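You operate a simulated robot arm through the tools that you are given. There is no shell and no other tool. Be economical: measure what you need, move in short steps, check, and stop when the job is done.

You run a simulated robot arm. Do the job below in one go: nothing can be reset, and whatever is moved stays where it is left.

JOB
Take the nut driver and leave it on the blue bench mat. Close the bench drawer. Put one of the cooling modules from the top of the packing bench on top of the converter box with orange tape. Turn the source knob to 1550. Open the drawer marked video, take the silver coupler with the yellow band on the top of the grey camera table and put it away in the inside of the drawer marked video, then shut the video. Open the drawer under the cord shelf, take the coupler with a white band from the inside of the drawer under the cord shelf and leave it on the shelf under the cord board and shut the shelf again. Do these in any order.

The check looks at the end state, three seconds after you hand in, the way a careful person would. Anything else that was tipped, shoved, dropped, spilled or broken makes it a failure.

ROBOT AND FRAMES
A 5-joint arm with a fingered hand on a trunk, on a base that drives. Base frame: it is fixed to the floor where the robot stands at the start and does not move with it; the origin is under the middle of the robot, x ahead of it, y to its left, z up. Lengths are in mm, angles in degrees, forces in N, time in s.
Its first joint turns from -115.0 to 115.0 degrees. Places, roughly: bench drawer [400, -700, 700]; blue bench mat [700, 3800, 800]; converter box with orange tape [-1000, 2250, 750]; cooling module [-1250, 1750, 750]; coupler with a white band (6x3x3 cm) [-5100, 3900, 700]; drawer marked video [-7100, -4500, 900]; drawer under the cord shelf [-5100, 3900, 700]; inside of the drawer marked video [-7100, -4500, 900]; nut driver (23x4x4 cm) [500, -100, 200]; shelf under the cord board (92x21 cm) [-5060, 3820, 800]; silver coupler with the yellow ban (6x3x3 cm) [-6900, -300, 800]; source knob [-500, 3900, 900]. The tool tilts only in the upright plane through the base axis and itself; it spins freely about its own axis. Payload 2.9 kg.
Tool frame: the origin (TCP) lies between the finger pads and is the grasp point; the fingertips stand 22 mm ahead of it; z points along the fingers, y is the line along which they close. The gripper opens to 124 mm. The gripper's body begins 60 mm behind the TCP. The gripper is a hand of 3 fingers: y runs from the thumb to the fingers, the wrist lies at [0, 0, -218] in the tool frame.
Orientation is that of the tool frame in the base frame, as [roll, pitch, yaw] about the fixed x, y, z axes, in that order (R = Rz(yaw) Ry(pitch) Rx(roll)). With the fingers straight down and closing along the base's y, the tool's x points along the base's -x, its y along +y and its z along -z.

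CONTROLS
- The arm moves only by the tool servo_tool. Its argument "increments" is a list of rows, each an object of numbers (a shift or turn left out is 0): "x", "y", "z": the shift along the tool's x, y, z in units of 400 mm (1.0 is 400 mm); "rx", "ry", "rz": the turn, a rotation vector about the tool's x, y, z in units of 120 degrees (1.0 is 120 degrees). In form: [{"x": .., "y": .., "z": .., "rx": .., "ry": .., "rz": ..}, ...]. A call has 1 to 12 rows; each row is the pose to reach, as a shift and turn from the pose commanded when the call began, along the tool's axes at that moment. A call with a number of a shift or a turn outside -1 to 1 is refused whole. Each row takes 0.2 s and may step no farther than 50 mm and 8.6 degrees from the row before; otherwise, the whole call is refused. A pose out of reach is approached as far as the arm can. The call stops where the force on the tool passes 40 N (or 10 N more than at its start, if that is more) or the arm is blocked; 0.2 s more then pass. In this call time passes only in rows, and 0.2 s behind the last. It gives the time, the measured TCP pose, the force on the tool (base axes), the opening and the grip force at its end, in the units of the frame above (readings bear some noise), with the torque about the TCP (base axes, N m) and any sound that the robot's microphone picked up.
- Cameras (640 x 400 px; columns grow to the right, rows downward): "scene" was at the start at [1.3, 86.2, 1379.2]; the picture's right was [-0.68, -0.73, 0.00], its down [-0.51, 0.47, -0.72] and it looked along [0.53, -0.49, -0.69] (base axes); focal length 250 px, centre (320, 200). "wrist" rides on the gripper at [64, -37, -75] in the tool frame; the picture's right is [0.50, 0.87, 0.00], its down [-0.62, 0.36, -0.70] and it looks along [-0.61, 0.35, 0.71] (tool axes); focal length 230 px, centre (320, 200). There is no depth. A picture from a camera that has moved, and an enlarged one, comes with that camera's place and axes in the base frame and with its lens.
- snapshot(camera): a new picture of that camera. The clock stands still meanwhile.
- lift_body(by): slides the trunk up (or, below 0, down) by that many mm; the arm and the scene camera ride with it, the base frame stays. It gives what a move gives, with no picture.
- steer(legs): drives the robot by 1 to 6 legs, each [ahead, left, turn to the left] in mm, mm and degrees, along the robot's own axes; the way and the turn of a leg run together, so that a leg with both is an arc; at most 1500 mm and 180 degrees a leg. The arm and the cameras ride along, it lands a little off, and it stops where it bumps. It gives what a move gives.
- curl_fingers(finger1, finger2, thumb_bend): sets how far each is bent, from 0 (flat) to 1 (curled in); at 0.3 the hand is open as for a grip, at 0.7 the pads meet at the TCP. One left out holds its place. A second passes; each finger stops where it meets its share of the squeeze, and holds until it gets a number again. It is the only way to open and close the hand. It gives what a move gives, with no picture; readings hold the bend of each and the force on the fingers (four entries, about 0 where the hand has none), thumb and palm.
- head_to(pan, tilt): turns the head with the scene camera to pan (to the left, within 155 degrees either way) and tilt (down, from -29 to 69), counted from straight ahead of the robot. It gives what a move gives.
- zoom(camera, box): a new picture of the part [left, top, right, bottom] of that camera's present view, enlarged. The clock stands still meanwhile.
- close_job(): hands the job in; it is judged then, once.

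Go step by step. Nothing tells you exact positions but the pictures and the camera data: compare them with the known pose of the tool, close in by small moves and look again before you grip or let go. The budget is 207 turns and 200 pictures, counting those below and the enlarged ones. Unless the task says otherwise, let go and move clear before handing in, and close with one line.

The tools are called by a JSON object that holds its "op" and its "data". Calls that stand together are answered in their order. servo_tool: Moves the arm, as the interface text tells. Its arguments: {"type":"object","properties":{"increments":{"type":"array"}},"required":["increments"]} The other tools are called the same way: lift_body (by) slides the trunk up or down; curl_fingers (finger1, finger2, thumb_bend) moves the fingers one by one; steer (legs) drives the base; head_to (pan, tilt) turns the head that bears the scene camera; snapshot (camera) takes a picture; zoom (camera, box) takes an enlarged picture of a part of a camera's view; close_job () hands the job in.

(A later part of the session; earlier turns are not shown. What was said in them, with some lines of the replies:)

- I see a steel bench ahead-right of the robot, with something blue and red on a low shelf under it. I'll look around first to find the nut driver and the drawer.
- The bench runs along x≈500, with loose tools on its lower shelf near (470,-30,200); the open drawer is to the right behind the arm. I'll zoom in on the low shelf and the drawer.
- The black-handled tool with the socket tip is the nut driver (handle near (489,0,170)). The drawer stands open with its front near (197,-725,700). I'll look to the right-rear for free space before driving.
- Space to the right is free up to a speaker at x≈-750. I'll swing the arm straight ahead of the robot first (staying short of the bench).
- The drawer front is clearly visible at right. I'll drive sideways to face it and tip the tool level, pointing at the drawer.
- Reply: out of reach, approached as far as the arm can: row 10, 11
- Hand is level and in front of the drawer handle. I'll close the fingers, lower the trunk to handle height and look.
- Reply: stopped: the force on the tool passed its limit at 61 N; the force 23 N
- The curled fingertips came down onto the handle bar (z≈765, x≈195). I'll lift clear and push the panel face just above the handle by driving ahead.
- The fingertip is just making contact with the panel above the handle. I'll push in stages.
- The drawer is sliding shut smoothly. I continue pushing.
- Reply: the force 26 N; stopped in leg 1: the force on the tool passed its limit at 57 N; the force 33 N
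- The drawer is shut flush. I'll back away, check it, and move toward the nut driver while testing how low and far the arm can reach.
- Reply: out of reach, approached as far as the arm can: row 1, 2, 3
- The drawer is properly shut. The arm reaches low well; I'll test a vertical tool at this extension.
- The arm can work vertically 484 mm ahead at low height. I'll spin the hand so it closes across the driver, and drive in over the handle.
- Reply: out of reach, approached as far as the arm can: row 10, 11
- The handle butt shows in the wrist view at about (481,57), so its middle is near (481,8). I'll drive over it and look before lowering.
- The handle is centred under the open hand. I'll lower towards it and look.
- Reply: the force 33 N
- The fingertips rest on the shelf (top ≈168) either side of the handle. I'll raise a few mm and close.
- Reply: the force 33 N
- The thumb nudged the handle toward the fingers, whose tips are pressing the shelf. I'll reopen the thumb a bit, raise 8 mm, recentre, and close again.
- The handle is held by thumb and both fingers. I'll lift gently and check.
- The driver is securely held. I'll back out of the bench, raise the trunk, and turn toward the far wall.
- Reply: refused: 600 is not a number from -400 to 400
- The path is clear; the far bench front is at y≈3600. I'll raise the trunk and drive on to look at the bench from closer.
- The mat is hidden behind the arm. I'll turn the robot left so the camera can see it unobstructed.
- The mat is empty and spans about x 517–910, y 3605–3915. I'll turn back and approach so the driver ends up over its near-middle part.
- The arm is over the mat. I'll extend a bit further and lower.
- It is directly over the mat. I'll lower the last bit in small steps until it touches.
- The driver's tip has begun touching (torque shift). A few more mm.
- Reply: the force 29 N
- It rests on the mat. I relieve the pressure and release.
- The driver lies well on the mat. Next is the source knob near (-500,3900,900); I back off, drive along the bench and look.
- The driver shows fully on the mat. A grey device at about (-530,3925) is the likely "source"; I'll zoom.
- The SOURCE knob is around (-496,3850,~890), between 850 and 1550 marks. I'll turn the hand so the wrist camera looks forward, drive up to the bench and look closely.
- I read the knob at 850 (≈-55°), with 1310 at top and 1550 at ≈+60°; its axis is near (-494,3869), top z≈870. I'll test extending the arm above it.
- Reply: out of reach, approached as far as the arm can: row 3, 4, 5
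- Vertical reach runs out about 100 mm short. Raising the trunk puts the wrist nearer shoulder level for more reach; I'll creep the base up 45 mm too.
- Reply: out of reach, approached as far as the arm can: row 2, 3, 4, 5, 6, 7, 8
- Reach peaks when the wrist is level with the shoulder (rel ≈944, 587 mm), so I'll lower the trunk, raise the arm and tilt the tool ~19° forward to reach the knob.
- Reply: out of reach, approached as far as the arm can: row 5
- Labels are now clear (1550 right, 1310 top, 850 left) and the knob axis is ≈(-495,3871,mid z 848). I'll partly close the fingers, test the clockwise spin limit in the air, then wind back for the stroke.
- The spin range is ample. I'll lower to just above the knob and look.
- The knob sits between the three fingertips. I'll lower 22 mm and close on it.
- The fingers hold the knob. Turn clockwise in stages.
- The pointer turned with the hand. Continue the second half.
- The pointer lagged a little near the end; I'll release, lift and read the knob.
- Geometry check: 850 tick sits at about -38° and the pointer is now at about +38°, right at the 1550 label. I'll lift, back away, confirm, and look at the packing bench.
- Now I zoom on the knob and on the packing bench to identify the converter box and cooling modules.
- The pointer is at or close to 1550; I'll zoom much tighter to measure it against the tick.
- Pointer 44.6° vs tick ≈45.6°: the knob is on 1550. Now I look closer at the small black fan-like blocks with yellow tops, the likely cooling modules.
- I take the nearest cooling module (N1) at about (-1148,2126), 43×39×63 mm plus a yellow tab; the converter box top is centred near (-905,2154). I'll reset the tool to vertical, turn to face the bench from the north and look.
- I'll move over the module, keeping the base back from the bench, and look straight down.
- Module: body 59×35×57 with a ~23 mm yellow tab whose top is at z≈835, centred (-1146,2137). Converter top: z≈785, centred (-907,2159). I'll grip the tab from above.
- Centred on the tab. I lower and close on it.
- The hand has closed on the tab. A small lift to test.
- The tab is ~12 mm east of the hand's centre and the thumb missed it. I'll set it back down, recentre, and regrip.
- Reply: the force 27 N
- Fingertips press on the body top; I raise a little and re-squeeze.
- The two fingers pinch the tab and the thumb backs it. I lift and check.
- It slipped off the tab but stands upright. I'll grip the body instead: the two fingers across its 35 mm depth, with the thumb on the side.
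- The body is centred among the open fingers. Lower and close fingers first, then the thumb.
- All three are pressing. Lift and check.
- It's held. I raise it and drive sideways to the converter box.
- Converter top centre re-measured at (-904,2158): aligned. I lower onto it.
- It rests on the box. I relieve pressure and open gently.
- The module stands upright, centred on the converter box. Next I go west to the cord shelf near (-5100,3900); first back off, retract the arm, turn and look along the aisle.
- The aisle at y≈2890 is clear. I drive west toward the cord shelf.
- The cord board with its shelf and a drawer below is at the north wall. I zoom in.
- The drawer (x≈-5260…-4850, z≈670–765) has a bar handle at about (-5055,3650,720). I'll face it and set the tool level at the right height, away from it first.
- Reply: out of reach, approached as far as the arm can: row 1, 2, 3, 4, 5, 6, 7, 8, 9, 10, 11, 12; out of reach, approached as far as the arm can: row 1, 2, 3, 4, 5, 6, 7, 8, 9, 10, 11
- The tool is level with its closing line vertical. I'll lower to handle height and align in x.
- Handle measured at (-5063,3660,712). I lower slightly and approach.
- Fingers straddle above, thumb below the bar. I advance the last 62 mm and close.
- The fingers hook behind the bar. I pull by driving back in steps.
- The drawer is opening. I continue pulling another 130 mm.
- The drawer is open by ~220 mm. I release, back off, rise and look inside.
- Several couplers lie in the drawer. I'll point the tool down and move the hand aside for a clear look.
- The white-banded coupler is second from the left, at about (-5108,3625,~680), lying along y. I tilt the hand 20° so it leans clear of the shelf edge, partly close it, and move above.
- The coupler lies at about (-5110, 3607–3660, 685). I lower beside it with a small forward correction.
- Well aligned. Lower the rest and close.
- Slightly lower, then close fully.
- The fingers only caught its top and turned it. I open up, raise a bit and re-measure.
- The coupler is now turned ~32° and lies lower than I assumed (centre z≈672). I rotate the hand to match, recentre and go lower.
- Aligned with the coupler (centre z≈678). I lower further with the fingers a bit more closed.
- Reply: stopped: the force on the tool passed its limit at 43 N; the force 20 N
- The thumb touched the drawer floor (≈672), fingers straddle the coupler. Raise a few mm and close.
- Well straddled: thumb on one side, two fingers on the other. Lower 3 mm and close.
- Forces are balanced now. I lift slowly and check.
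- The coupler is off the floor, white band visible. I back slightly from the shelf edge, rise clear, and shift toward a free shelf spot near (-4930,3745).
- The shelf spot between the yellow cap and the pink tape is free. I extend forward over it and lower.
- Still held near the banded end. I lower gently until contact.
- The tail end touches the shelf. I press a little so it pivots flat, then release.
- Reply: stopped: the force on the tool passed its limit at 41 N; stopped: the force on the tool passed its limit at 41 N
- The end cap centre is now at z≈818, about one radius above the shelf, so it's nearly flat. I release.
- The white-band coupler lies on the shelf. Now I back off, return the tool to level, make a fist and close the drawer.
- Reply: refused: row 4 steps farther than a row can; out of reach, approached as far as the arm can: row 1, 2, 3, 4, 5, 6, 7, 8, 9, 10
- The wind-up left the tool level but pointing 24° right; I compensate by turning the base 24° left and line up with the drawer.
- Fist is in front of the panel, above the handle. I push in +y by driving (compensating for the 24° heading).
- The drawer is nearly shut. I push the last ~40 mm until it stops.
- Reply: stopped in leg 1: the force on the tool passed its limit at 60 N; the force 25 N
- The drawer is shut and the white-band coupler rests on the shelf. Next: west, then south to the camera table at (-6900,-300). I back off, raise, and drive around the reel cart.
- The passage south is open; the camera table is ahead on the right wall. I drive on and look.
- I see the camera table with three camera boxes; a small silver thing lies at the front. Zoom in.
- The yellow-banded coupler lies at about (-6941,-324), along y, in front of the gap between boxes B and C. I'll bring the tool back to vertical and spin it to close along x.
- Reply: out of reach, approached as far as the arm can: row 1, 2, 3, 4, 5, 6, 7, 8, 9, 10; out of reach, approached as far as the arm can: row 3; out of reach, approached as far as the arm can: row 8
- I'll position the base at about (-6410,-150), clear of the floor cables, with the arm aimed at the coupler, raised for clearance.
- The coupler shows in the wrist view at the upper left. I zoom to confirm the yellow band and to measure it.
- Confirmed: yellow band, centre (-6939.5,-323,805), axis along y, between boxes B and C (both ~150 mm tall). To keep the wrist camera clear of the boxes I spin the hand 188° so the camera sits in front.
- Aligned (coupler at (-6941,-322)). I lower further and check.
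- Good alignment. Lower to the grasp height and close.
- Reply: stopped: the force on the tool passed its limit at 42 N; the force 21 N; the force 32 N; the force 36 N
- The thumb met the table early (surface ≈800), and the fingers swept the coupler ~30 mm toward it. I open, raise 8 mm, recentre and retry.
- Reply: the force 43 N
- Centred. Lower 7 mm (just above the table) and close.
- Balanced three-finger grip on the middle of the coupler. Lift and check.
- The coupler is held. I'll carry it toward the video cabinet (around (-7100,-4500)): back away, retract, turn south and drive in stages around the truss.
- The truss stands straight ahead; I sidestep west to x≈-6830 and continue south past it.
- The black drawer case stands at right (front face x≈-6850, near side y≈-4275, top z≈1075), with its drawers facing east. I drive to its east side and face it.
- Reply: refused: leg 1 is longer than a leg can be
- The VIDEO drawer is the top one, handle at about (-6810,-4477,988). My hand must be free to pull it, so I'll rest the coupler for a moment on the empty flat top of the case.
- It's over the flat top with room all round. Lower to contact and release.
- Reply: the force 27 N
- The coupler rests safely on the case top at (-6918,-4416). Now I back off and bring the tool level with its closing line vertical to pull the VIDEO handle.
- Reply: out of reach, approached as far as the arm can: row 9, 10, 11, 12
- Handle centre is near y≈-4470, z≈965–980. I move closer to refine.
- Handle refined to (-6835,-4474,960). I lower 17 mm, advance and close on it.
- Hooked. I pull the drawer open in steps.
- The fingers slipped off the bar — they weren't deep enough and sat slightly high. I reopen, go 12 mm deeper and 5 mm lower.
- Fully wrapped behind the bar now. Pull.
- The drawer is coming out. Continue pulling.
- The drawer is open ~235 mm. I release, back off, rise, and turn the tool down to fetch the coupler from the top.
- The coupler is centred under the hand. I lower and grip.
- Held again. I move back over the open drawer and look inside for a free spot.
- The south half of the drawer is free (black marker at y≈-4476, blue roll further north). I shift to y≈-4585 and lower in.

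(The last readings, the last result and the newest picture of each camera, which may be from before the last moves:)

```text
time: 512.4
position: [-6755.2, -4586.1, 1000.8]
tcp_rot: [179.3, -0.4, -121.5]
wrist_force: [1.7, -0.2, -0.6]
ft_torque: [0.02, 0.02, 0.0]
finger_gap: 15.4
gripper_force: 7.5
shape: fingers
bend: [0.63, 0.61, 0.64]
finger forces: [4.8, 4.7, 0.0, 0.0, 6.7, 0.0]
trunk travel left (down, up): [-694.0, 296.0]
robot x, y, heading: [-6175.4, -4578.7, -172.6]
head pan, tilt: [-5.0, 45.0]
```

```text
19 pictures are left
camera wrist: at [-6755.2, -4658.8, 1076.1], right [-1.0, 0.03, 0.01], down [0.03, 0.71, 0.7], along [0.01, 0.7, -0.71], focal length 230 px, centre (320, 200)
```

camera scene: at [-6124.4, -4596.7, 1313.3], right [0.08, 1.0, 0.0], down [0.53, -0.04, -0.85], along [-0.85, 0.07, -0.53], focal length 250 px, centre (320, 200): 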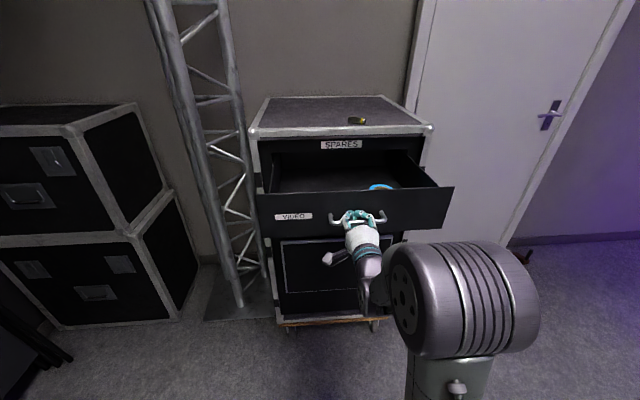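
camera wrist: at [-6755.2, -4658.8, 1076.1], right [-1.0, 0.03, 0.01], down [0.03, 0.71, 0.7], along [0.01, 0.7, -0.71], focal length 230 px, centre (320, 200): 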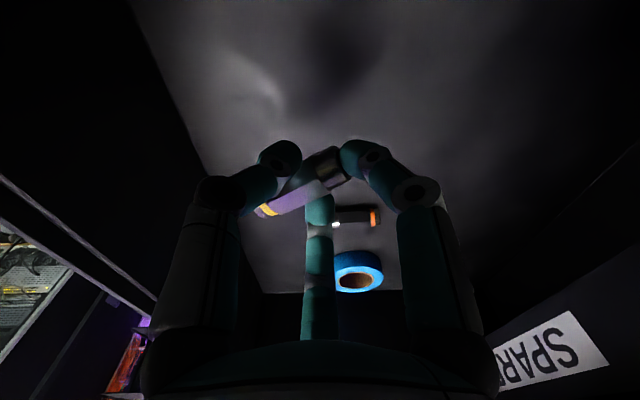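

I shift 20 mm north for wrist-camera clearance, then lower until contact.

{"op": "steer", "data": {"legs": [[-3, -20, 0]]}}

{"op": "lift_body", "data": {"by": -40}}

{"op": "lift_body", "data": {"by": -10}}

{"op": "lift_body", "data": {"by": -8}}

{"op": "snapshot", "data": {"camera": "wrist"}}

```text
time: 513.1
position: [-6755.4, -4564.3, 1000.5]
tcp_rot: [179.3, -0.4, -121.4]
wrist_force: [-0.1, 0.0, 0.7]
ft_torque: [-0.02, 0.01, -0.01]
finger_gap: 15.6
gripper_force: 8.3
shape: fingers
bend: [0.63, 0.61, 0.64]
finger forces: [4.8, 4.6, 0.1, 0.0, 6.7, 0.0]
trunk travel left (down, up): [-694.0, 296.0]
robot x, y, heading: [-6174.3, -4561.2, -172.4]
head pan, tilt: [-5.0, 45.0]
```

```text
time: 514.0
position: [-6755.6, -4564.5, 960.1]
tcp_rot: [179.3, -0.4, -121.5]
wrist_force: [0.6, 0.3, -0.3]
ft_torque: [0.01, -0.02, -0.04]
finger_gap: 15.6
gripper_force: 8.3
shape: fingers
bend: [0.63, 0.61, 0.64]
finger forces: [4.8, 4.6, 0.1, 0.1, 6.6, 0.0]
trunk travel left (down, up): [-654.0, 336.0]
robot x, y, heading: [-6178.1, -4561.0, -172.8]
head pan, tilt: [-5.0, 45.0]
```

```text
time: 514.6
position: [-6754.7, -4563.8, 950.6]
tcp_rot: [179.3, -0.3, -121.5]
wrist_force: [0.2, -0.2, -0.2]
ft_torque: [-0.01, 0.0, 0.0]
finger_gap: 15.5
gripper_force: 8.5
shape: fingers
bend: [0.63, 0.61, 0.64]
finger forces: [4.9, 4.8, 0.0, 0.1, 6.9, 0.1]
trunk travel left (down, up): [-644.0, 346.0]
robot x, y, heading: [-6179.1, -4561.9, -172.7]
head pan, tilt: [-5.0, 45.0]
```

```text
time: 515.1
position: [-6754.1, -4565.9, 942.5]
tcp_rot: [179.4, -0.5, -121.5]
wrist_force: [-0.3, -0.2, -2.0]
ft_torque: [0.01, -0.03, 0.03]
finger_gap: 15.4
gripper_force: 8.4
shape: fingers
bend: [0.63, 0.61, 0.64]
finger forces: [4.8, 4.7, 0.0, 0.0, 6.7, 0.1]
trunk travel left (down, up): [-636.0, 354.0]
robot x, y, heading: [-6177.0, -4564.5, -172.5]
head pan, tilt: [-5.0, 45.0]
```

```text
18 pictures are left
camera wrist: at [-6754.8, -4638.9, 1018.1], right [-1.0, 0.03, 0.01], down [0.03, 0.71, 0.7], along [0.01, 0.7, -0.71], focal length 230 px, centre (320, 200)
```

wrist: 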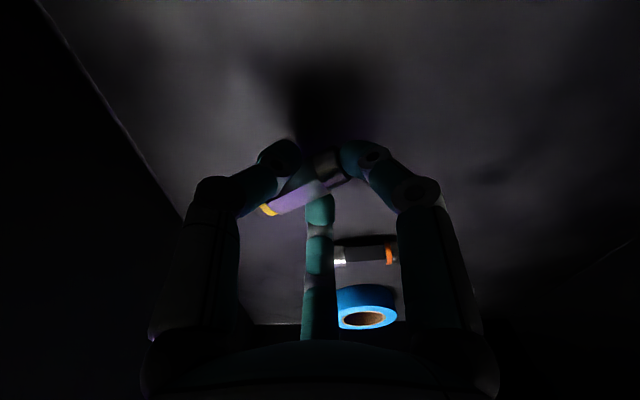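

Not yet at the floor (shadow close). I continue in small steps.

{"op": "lift_body", "data": {"by": -8}}

{"op": "lift_body", "data": {"by": -8}}

{"op": "lift_body", "data": {"by": -6}}

```text
time: 515.7
position: [-6755.6, -4564.5, 935.1]
tcp_rot: [179.4, -0.4, -121.5]
wrist_force: [0.5, -0.2, -0.5]
ft_torque: [-0.02, 0.02, -0.01]
finger_gap: 15.6
gripper_force: 7.9
shape: fingers
bend: [0.63, 0.61, 0.64]
finger forces: [4.8, 4.7, 0.0, 0.1, 6.7, 0.0]
trunk travel left (down, up): [-628.0, 362.0]
robot x, y, heading: [-6181.0, -4559.2, -172.6]
head pan, tilt: [-5.0, 45.0]
```

```text
time: 516.3
position: [-6754.6, -4563.9, 927.3]
tcp_rot: [179.1, -0.5, -121.5]
wrist_force: [-0.5, 0.0, 4.8]
ft_torque: [0.03, 0.01, 0.04]
finger_gap: 15.2
gripper_force: 10.5
shape: fingers
bend: [0.63, 0.61, 0.64]
finger forces: [5.2, 7.7, 0.0, 0.1, 7.9, 0.0]
trunk travel left (down, up): [-620.0, 370.0]
robot x, y, heading: [-6179.0, -4561.7, -172.5]
head pan, tilt: [-5.0, 45.0]
```

```text
time: 516.8
position: [-6753.0, -4564.1, 923.3]
tcp_rot: [178.9, -0.6, -121.6]
wrist_force: [-2.8, 0.1, 21.3]
ft_torque: [0.17, -0.06, 0.02]
finger_gap: 13.3
gripper_force: 18.2
shape: fingers
bend: [0.64, 0.62, 0.65]
finger forces: [5.8, 18.5, 0.0, 0.0, 12.2, 0.0]
trunk travel left (down, up): [-614.0, 376.0]
robot x, y, heading: [-6180.1, -4561.3, -172.7]
head pan, tilt: [-5.0, 45.0]
```

It rests on the drawer floor. I release and rise.

{"op": "lift_body", "data": {"by": 4}}

{"op": "curl_fingers", "data": {"finger1": 0.54, "finger2": 0.54, "thumb_bend": 0.54}}

{"op": "lift_body", "data": {"by": 6}}

{"op": "curl_fingers", "data": {"finger1": 0.45, "finger2": 0.45, "thumb_bend": 0.45}}

{"op": "lift_body", "data": {"by": 120}}

{"op": "snapshot", "data": {"camera": "wrist"}}

```text
time: 517.4
position: [-6755.3, -4564.4, 922.9]
tcp_rot: [179.4, -0.4, -121.5]
wrist_force: [0.8, -1.0, 1.8]
ft_torque: [0.0, 0.01, 0.02]
finger_gap: 13.1
gripper_force: 8.5
shape: fingers
bend: [0.64, 0.62, 0.65]
finger forces: [4.8, 5.7, 0.0, 0.0, 6.7, 0.0]
trunk travel left (down, up): [-618.0, 372.0]
robot x, y, heading: [-6174.4, -4564.8, -172.6]
head pan, tilt: [-5.0, 45.0]
```

```text
time: 518.4
position: [-6754.8, -4565.0, 925.2]
tcp_rot: [179.2, -0.5, -121.6]
wrist_force: [-2.6, -0.4, 9.1]
ft_torque: [0.02, -0.09, -0.02]
finger_gap: 34.3
gripper_force: 4.6
shape: fingers
bend: [0.54, 0.56, 0.56]
finger forces: [0.4, 3.1, 0.1, 0.0, 5.5, 0.0]
trunk travel left (down, up): [-618.0, 372.0]
robot x, y, heading: [-6177.0, -4562.3, -172.9]
head pan, tilt: [-5.0, 45.0]
```

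```text
time: 518.9
position: [-6754.2, -4564.5, 930.4]
tcp_rot: [179.3, -0.4, -121.6]
wrist_force: [-0.2, 0.4, 0.1]
ft_torque: [0.01, 0.01, -0.03]
finger_gap: 38.1
gripper_force: 0.0
shape: fingers
bend: [0.54, 0.54, 0.54]
finger forces: [0.0, 0.0, 0.0, 0.1, 0.0, 0.1]
trunk travel left (down, up): [-624.0, 366.0]
robot x, y, heading: [-6177.0, -4560.7, -172.8]
head pan, tilt: [-5.0, 45.0]
```

```text
time: 519.9
position: [-6755.6, -4564.7, 930.1]
tcp_rot: [179.3, -0.4, -121.5]
wrist_force: [-0.6, -0.1, 0.4]
ft_torque: [0.01, 0.03, -0.03]
finger_gap: 62.9
gripper_force: 0.0
shape: fingers
bend: [0.45, 0.45, 0.45]
finger forces: [0.1, 0.1, 0.0, 0.0, 0.0, 0.1]
trunk travel left (down, up): [-624.0, 366.0]
robot x, y, heading: [-6179.9, -4562.6, -172.7]
head pan, tilt: [-5.0, 45.0]
```

```text
time: 521.4
position: [-6754.4, -4564.8, 1050.2]
tcp_rot: [179.3, -0.4, -121.5]
wrist_force: [0.2, 0.1, 0.7]
ft_torque: [0.0, 0.0, -0.03]
finger_gap: 63.0
gripper_force: 0.2
shape: fingers
bend: [0.45, 0.45, 0.45]
finger forces: [0.1, 0.0, 0.0, 0.0, 0.1, 0.0]
trunk travel left (down, up): [-744.0, 246.0]
robot x, y, heading: [-6176.4, -4560.8, -172.8]
head pan, tilt: [-5.0, 45.0]
```

```text
17 pictures are left
camera wrist: at [-6754.9, -4639.0, 1126.0], right [-1.0, 0.03, 0.01], down [0.03, 0.71, 0.7], along [0.01, 0.7, -0.71], focal length 230 px, centre (320, 200)
```

wrist: 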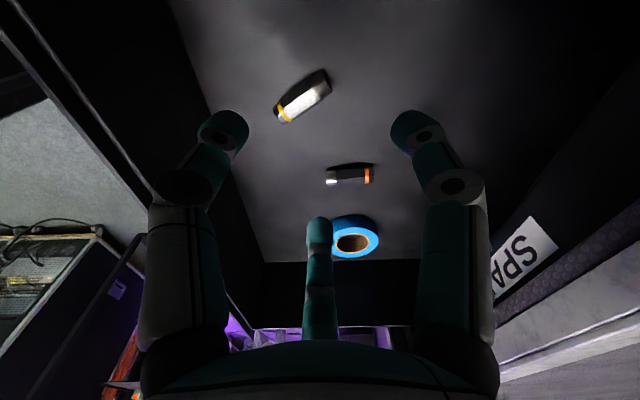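

The coupler lies in the VIDEO drawer. Now I rise, back off, bring the tool level, and make a fist to shut it.

{"op": "lift_body", "data": {"by": 150}}

{"op": "steer", "data": {"legs": [[-339, -49, 0]]}}

{"op": "servo_tool", "data": {"increments": [{"rz": -0.065}, {"rz": -0.13}, {"rz": -0.195}, {"rz": -0.258}]}}

{"op": "servo_tool", "data": {"increments": [{"z": -0.054, "y": -0.017, "rx": -0.0625}, {"z": -0.108, "y": -0.034, "rx": -0.125}, {"z": -0.162, "y": -0.052, "rx": -0.1875}, {"z": -0.216, "y": -0.069, "rx": -0.25}, {"z": -0.27, "y": -0.086, "rx": -0.3125}, {"z": -0.324, "y": -0.104, "rx": -0.375}, {"z": -0.378, "y": -0.121, "rx": -0.4375}, {"z": -0.432, "y": -0.138, "rx": -0.5}, {"z": -0.486, "y": -0.155, "rx": -0.5625}, {"z": -0.54, "y": -0.173, "rx": -0.625}, {"z": -0.594, "y": -0.19, "rx": -0.6875}, {"z": -0.6475, "y": -0.2075, "rx": -0.75}]}}

{"op": "curl_fingers", "data": {"finger1": 0.68, "finger2": 0.68, "thumb_bend": 0.68}}

{"op": "lift_body", "data": {"by": -400}}

```text
time: 523.1
position: [-6754.8, -4564.9, 1199.9]
tcp_rot: [179.3, -0.4, -121.5]
wrist_force: [-0.5, -0.2, 0.1]
ft_torque: [0.0, 0.02, -0.01]
finger_gap: 63.2
gripper_force: 0.0
shape: fingers
bend: [0.45, 0.45, 0.45]
finger forces: [0.0, 0.0, 0.0, 0.0, 0.1, 0.1]
trunk travel left (down, up): [-894.0, 96.0]
robot x, y, heading: [-6179.6, -4562.2, -172.7]
head pan, tilt: [-5.0, 45.0]
```

```text
time: 525.4
position: [-6425.6, -4473.5, 1199.5]
tcp_rot: [179.3, -0.4, -121.6]
wrist_force: [-0.8, -0.1, -0.3]
ft_torque: [0.01, -0.01, 0.01]
finger_gap: 63.1
gripper_force: 0.0
shape: fingers
bend: [0.45, 0.45, 0.45]
finger forces: [0.0, 0.0, 0.1, 0.0, 0.0, 0.0]
trunk travel left (down, up): [-894.0, 96.0]
robot x, y, heading: [-5850.1, -4473.6, -172.6]
head pan, tilt: [-5.0, 45.0]
```

```text
time: 526.4
position: [-6425.3, -4473.0, 1200.8]
tcp_rot: [179.2, 0.0, -90.5]
wrist_force: [0.0, -0.8, -0.7]
ft_torque: [-0.02, -0.02, 0.01]
finger_gap: 62.9
gripper_force: 0.1
shape: fingers
bend: [0.45, 0.45, 0.45]
finger forces: [0.1, 0.1, 0.1, 0.0, 0.0, 0.0]
trunk travel left (down, up): [-894.0, 96.0]
robot x, y, heading: [-5848.4, -4469.6, -172.8]
head pan, tilt: [-5.0, 45.0]
```

```text
time: 529.0
position: [-6337.5, -4473.8, 1458.0]
tcp_rot: [89.0, 0.0, -90.7]
wrist_force: [0.7, -1.1, 0.1]
ft_torque: [-0.05, -0.01, -0.01]
finger_gap: 63.3
gripper_force: 0.0
shape: fingers
bend: [0.45, 0.45, 0.45]
finger forces: [0.0, 0.0, 0.1, 0.0, 0.0, 0.1]
trunk travel left (down, up): [-894.0, 96.0]
robot x, y, heading: [-5846.6, -4472.4, -172.5]
head pan, tilt: [-5.0, 45.0]
```

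```text
time: 530.0
position: [-6338.1, -4473.5, 1457.8]
tcp_rot: [89.2, 0.0, -90.6]
wrist_force: [-1.2, 0.0, -0.2]
ft_torque: [0.04, 0.01, -0.02]
finger_gap: 2.2
gripper_force: 0.2
shape: fingers
bend: [0.68, 0.68, 0.68]
finger forces: [0.1, 0.0, 0.0, 0.0, 0.0, 0.0]
trunk travel left (down, up): [-894.0, 96.0]
robot x, y, heading: [-5852.2, -4467.1, -172.8]
head pan, tilt: [-5.0, 45.0]
```

```text
time: 533.8
position: [-6338.8, -4475.3, 1057.7]
tcp_rot: [89.3, 0.0, -90.5]
wrist_force: [0.1, -0.3, -0.3]
ft_torque: [0.01, -0.01, 0.01]
finger_gap: 2.0
gripper_force: 0.0
shape: fingers
bend: [0.68, 0.68, 0.68]
finger forces: [0.0, 0.0, 0.0, 0.1, 0.1, 0.1]
trunk travel left (down, up): [-494.0, 496.0]
robot x, y, heading: [-5849.0, -4467.5, -172.7]
head pan, tilt: [-5.0, 45.0]
```

{"op": "lift_body", "data": {"by": -55}}

{"op": "steer", "data": {"legs": [[248, -32, 0]]}}

{"op": "head_to", "data": {"pan": -12, "tilt": 25}}

{"op": "snapshot", "data": {"camera": "scene"}}

```text
time: 534.8
position: [-6339.0, -4474.0, 1003.9]
tcp_rot: [89.2, 0.1, -90.6]
wrist_force: [-0.1, 0.7, 0.0]
ft_torque: [0.03, 0.0, 0.0]
finger_gap: 2.3
gripper_force: 0.0
shape: fingers
bend: [0.68, 0.68, 0.68]
finger forces: [0.0, 0.0, 0.1, 0.0, 0.0, 0.1]
trunk travel left (down, up): [-439.0, 551.0]
robot x, y, heading: [-5847.8, -4467.7, -172.6]
head pan, tilt: [-5.0, 45.0]
```

```text
time: 536.6
position: [-6592.2, -4476.9, 1003.2]
tcp_rot: [89.2, 0.0, -90.4]
wrist_force: [-0.2, 0.3, 0.7]
ft_torque: [0.0, 0.02, -0.04]
finger_gap: 2.2
gripper_force: 0.1
shape: fingers
bend: [0.68, 0.68, 0.68]
finger forces: [0.0, 0.1, 0.0, 0.0, 0.0, 0.1]
trunk travel left (down, up): [-439.0, 551.0]
robot x, y, heading: [-6102.2, -4469.0, -172.5]
head pan, tilt: [-5.0, 45.0]
```

```text
time: 537.5
position: [-6591.4, -4475.2, 1002.0]
tcp_rot: [89.2, 0.0, -90.5]
wrist_force: [0.6, 0.5, 0.2]
ft_torque: [0.01, 0.01, -0.01]
finger_gap: 2.0
gripper_force: 0.1
shape: fingers
bend: [0.68, 0.68, 0.68]
finger forces: [0.0, 0.1, 0.1, 0.0, 0.0, 0.0]
trunk travel left (down, up): [-439.0, 551.0]
robot x, y, heading: [-6102.0, -4468.8, -172.7]
head pan, tilt: [-12.0, 25.0]
```

```text
16 pictures are left
camera scene: at [-6114.8, -4602.4, 1372.3], right [0.08, 1.0, 0.0], down [0.42, -0.03, -0.91], along [-0.9, 0.07, -0.42], focal length 250 px, centre (320, 200)
```

scene: 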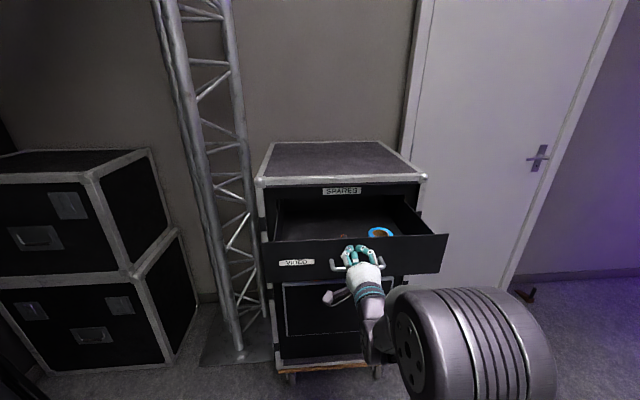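

The fist is near the panel's top edge; I lower 12 mm for safety and push.

{"op": "lift_body", "data": {"by": -12}}

{"op": "steer", "data": {"legs": [[119, -15, 0]]}}

{"op": "snapshot", "data": {"camera": "scene"}}

```text
time: 538.0
position: [-6592.0, -4475.0, 991.0]
tcp_rot: [89.2, 0.0, -90.4]
wrist_force: [0.0, -1.3, -0.2]
ft_torque: [-0.01, -0.03, -0.01]
finger_gap: 2.0
gripper_force: 0.2
shape: fingers
bend: [0.68, 0.68, 0.68]
finger forces: [0.0, 0.0, 0.0, 0.0, 0.0, 0.0]
trunk travel left (down, up): [-427.0, 563.0]
robot x, y, heading: [-6100.1, -4471.2, -172.7]
head pan, tilt: [-12.0, 25.0]
```

```text
time: 539.3
position: [-6713.2, -4476.2, 990.2]
tcp_rot: [89.2, 0.1, -90.5]
wrist_force: [-0.1, 0.2, 1.0]
ft_torque: [0.0, -0.01, 0.05]
finger_gap: 2.0
gripper_force: 0.1
shape: fingers
bend: [0.68, 0.68, 0.68]
finger forces: [0.0, 0.0, 0.0, 0.0, 0.1, 0.1]
trunk travel left (down, up): [-427.0, 563.0]
robot x, y, heading: [-6221.8, -4470.0, -172.8]
head pan, tilt: [-12.0, 25.0]
```

```text
15 pictures are left
camera scene: at [-6236.6, -4602.8, 1360.3], right [0.08, 1.0, 0.0], down [0.42, -0.03, -0.91], along [-0.9, 0.07, -0.42], focal length 250 px, centre (320, 200)
```

scene: 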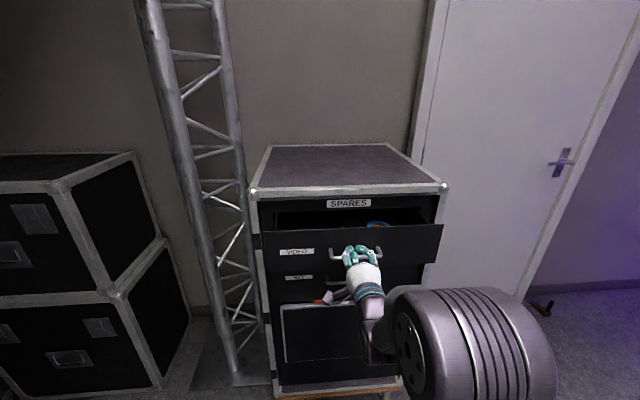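

It's sliding in. Continue until it stops.

{"op": "steer", "data": {"legs": [[109, -14, 0]]}}

{"op": "steer", "data": {"legs": [[40, -5, 0]]}}

{"op": "snapshot", "data": {"camera": "scene"}}

```text
time: 540.5
position: [-6822.6, -4476.4, 989.5]
tcp_rot: [89.3, 0.0, -90.5]
wrist_force: [-0.3, 0.1, 0.6]
ft_torque: [0.03, 0.02, 0.0]
finger_gap: 1.9
gripper_force: 0.1
shape: fingers
bend: [0.68, 0.68, 0.68]
finger forces: [0.0, 0.0, 0.0, 0.0, 0.0, 0.1]
trunk travel left (down, up): [-427.0, 563.0]
robot x, y, heading: [-6330.8, -4477.0, -172.8]
head pan, tilt: [-12.0, 25.0]
```

```text
time: 541.4
position: [-6859.2, -4475.0, 994.3]
tcp_rot: [88.8, 0.0, -90.5]
wrist_force: [10.1, 0.9, 15.9]
ft_torque: [0.01, -0.58, 0.01]
finger_gap: 0.0
gripper_force: 9.3
shape: fingers
bend: [0.68, 0.68, 0.71]
finger forces: [0.1, 0.0, 0.1, 0.0, 18.0, 0.0]
trunk travel left (down, up): [-427.0, 563.0]
robot x, y, heading: [-6370.6, -4474.9, -172.6]
head pan, tilt: [-12.0, 25.0]
```

```text
14 pictures are left
camera scene: at [-6380.5, -4602.8, 1360.5], right [0.08, 1.0, 0.0], down [0.42, -0.03, -0.91], along [-0.9, 0.07, -0.42], focal length 250 px, centre (320, 200)
```

scene: 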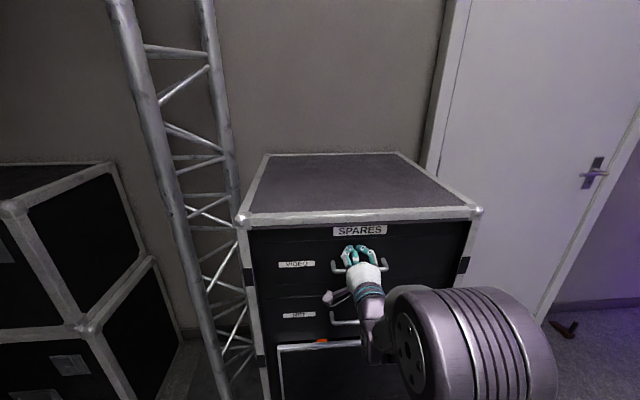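

Looks shut; one last small push to be sure, then zoom.

{"op": "steer", "data": {"legs": [[14, -2, 0]]}}

{"op": "steer", "data": {"legs": [[-120, 15, 0]]}}

{"op": "zoom", "data": {"camera": "scene", "box": [230, 150, 470, 300]}}

```text
time: 542.1
position: [-6859.7, -4475.8, 996.3]
tcp_rot: [88.5, 0.0, -90.4]
wrist_force: [27.0, 0.3, 12.6]
ft_torque: [0.0, -1.28, -0.01]
finger_gap: 0.0
gripper_force: 14.4
shape: fingers
bend: [0.68, 0.68, 0.71]
finger forces: [0.0, 0.0, 0.0, 0.0, 28.9, 0.0]
trunk travel left (down, up): [-427.0, 563.0]
robot x, y, heading: [-6376.9, -4468.8, -172.4]
head pan, tilt: [-12.0, 25.0]
stopped in leg 1: the force on the tool passed its limit at 48 N (the readings are from after the stop); the commanded pose is now the measured one
```

```text
time: 543.4
position: [-6744.4, -4475.2, 991.8]
tcp_rot: [88.9, 0.1, -90.5]
wrist_force: [-0.1, 0.2, 0.5]
ft_torque: [0.0, -0.07, 0.0]
finger_gap: 1.8
gripper_force: 0.0
shape: fingers
bend: [0.68, 0.68, 0.68]
finger forces: [0.0, 0.0, 0.0, 0.0, 0.0, 0.0]
trunk travel left (down, up): [-427.0, 563.0]
robot x, y, heading: [-6251.2, -4474.9, -172.6]
head pan, tilt: [-12.0, 25.0]
```

```text
2.67 times, centred on (350, 225) of scene
camera zoom: at [-6268.1, -4602.3, 1360.4], right [0.08, 1.0, 0.0], down [0.42, -0.03, -0.91], along [-0.9, 0.07, -0.42], focal length 666 px, centre (240, 133)
```

zoom: 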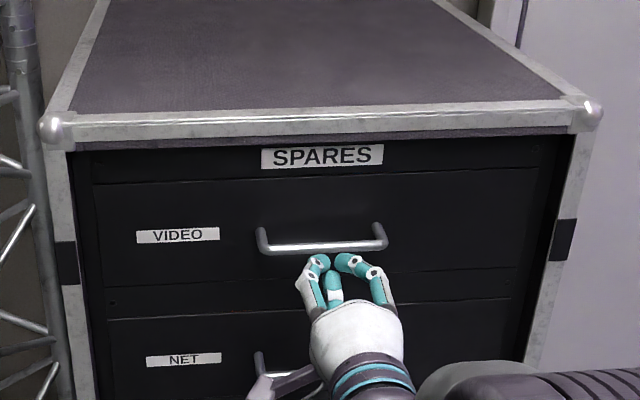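

The VIDEO drawer is shut flush and the hand is clear. All the jobs look done, so I hand in.

{"op": "steer", "data": {"legs": [[-150, 20, 0]]}}

{"op": "close_job", "data": {}}

```text
time: 544.8
position: [-6594.7, -4477.0, 992.1]
tcp_rot: [89.0, 0.0, -90.4]
wrist_force: [0.4, 0.0, 0.3]
ft_torque: [0.03, 0.0, 0.02]
finger_gap: 1.5
gripper_force: 0.0
shape: fingers
bend: [0.68, 0.68, 0.68]
finger forces: [0.0, 0.0, 0.1, 0.0, 0.1, 0.0]
trunk travel left (down, up): [-427.0, 563.0]
robot x, y, heading: [-6109.9, -4474.5, -172.5]
head pan, tilt: [-12.0, 25.0]
```

```text
The job is handed in.
```

I did all six jobs and handed in: the nut driver is on the blue mat, the bench drawer is shut, cooling module N1 is on the orange-taped converter box, the source knob is at 1550, the yellow-band coupler is in the shut video drawer, and the white-band coupler is on the cord shelf with its drawer shut.
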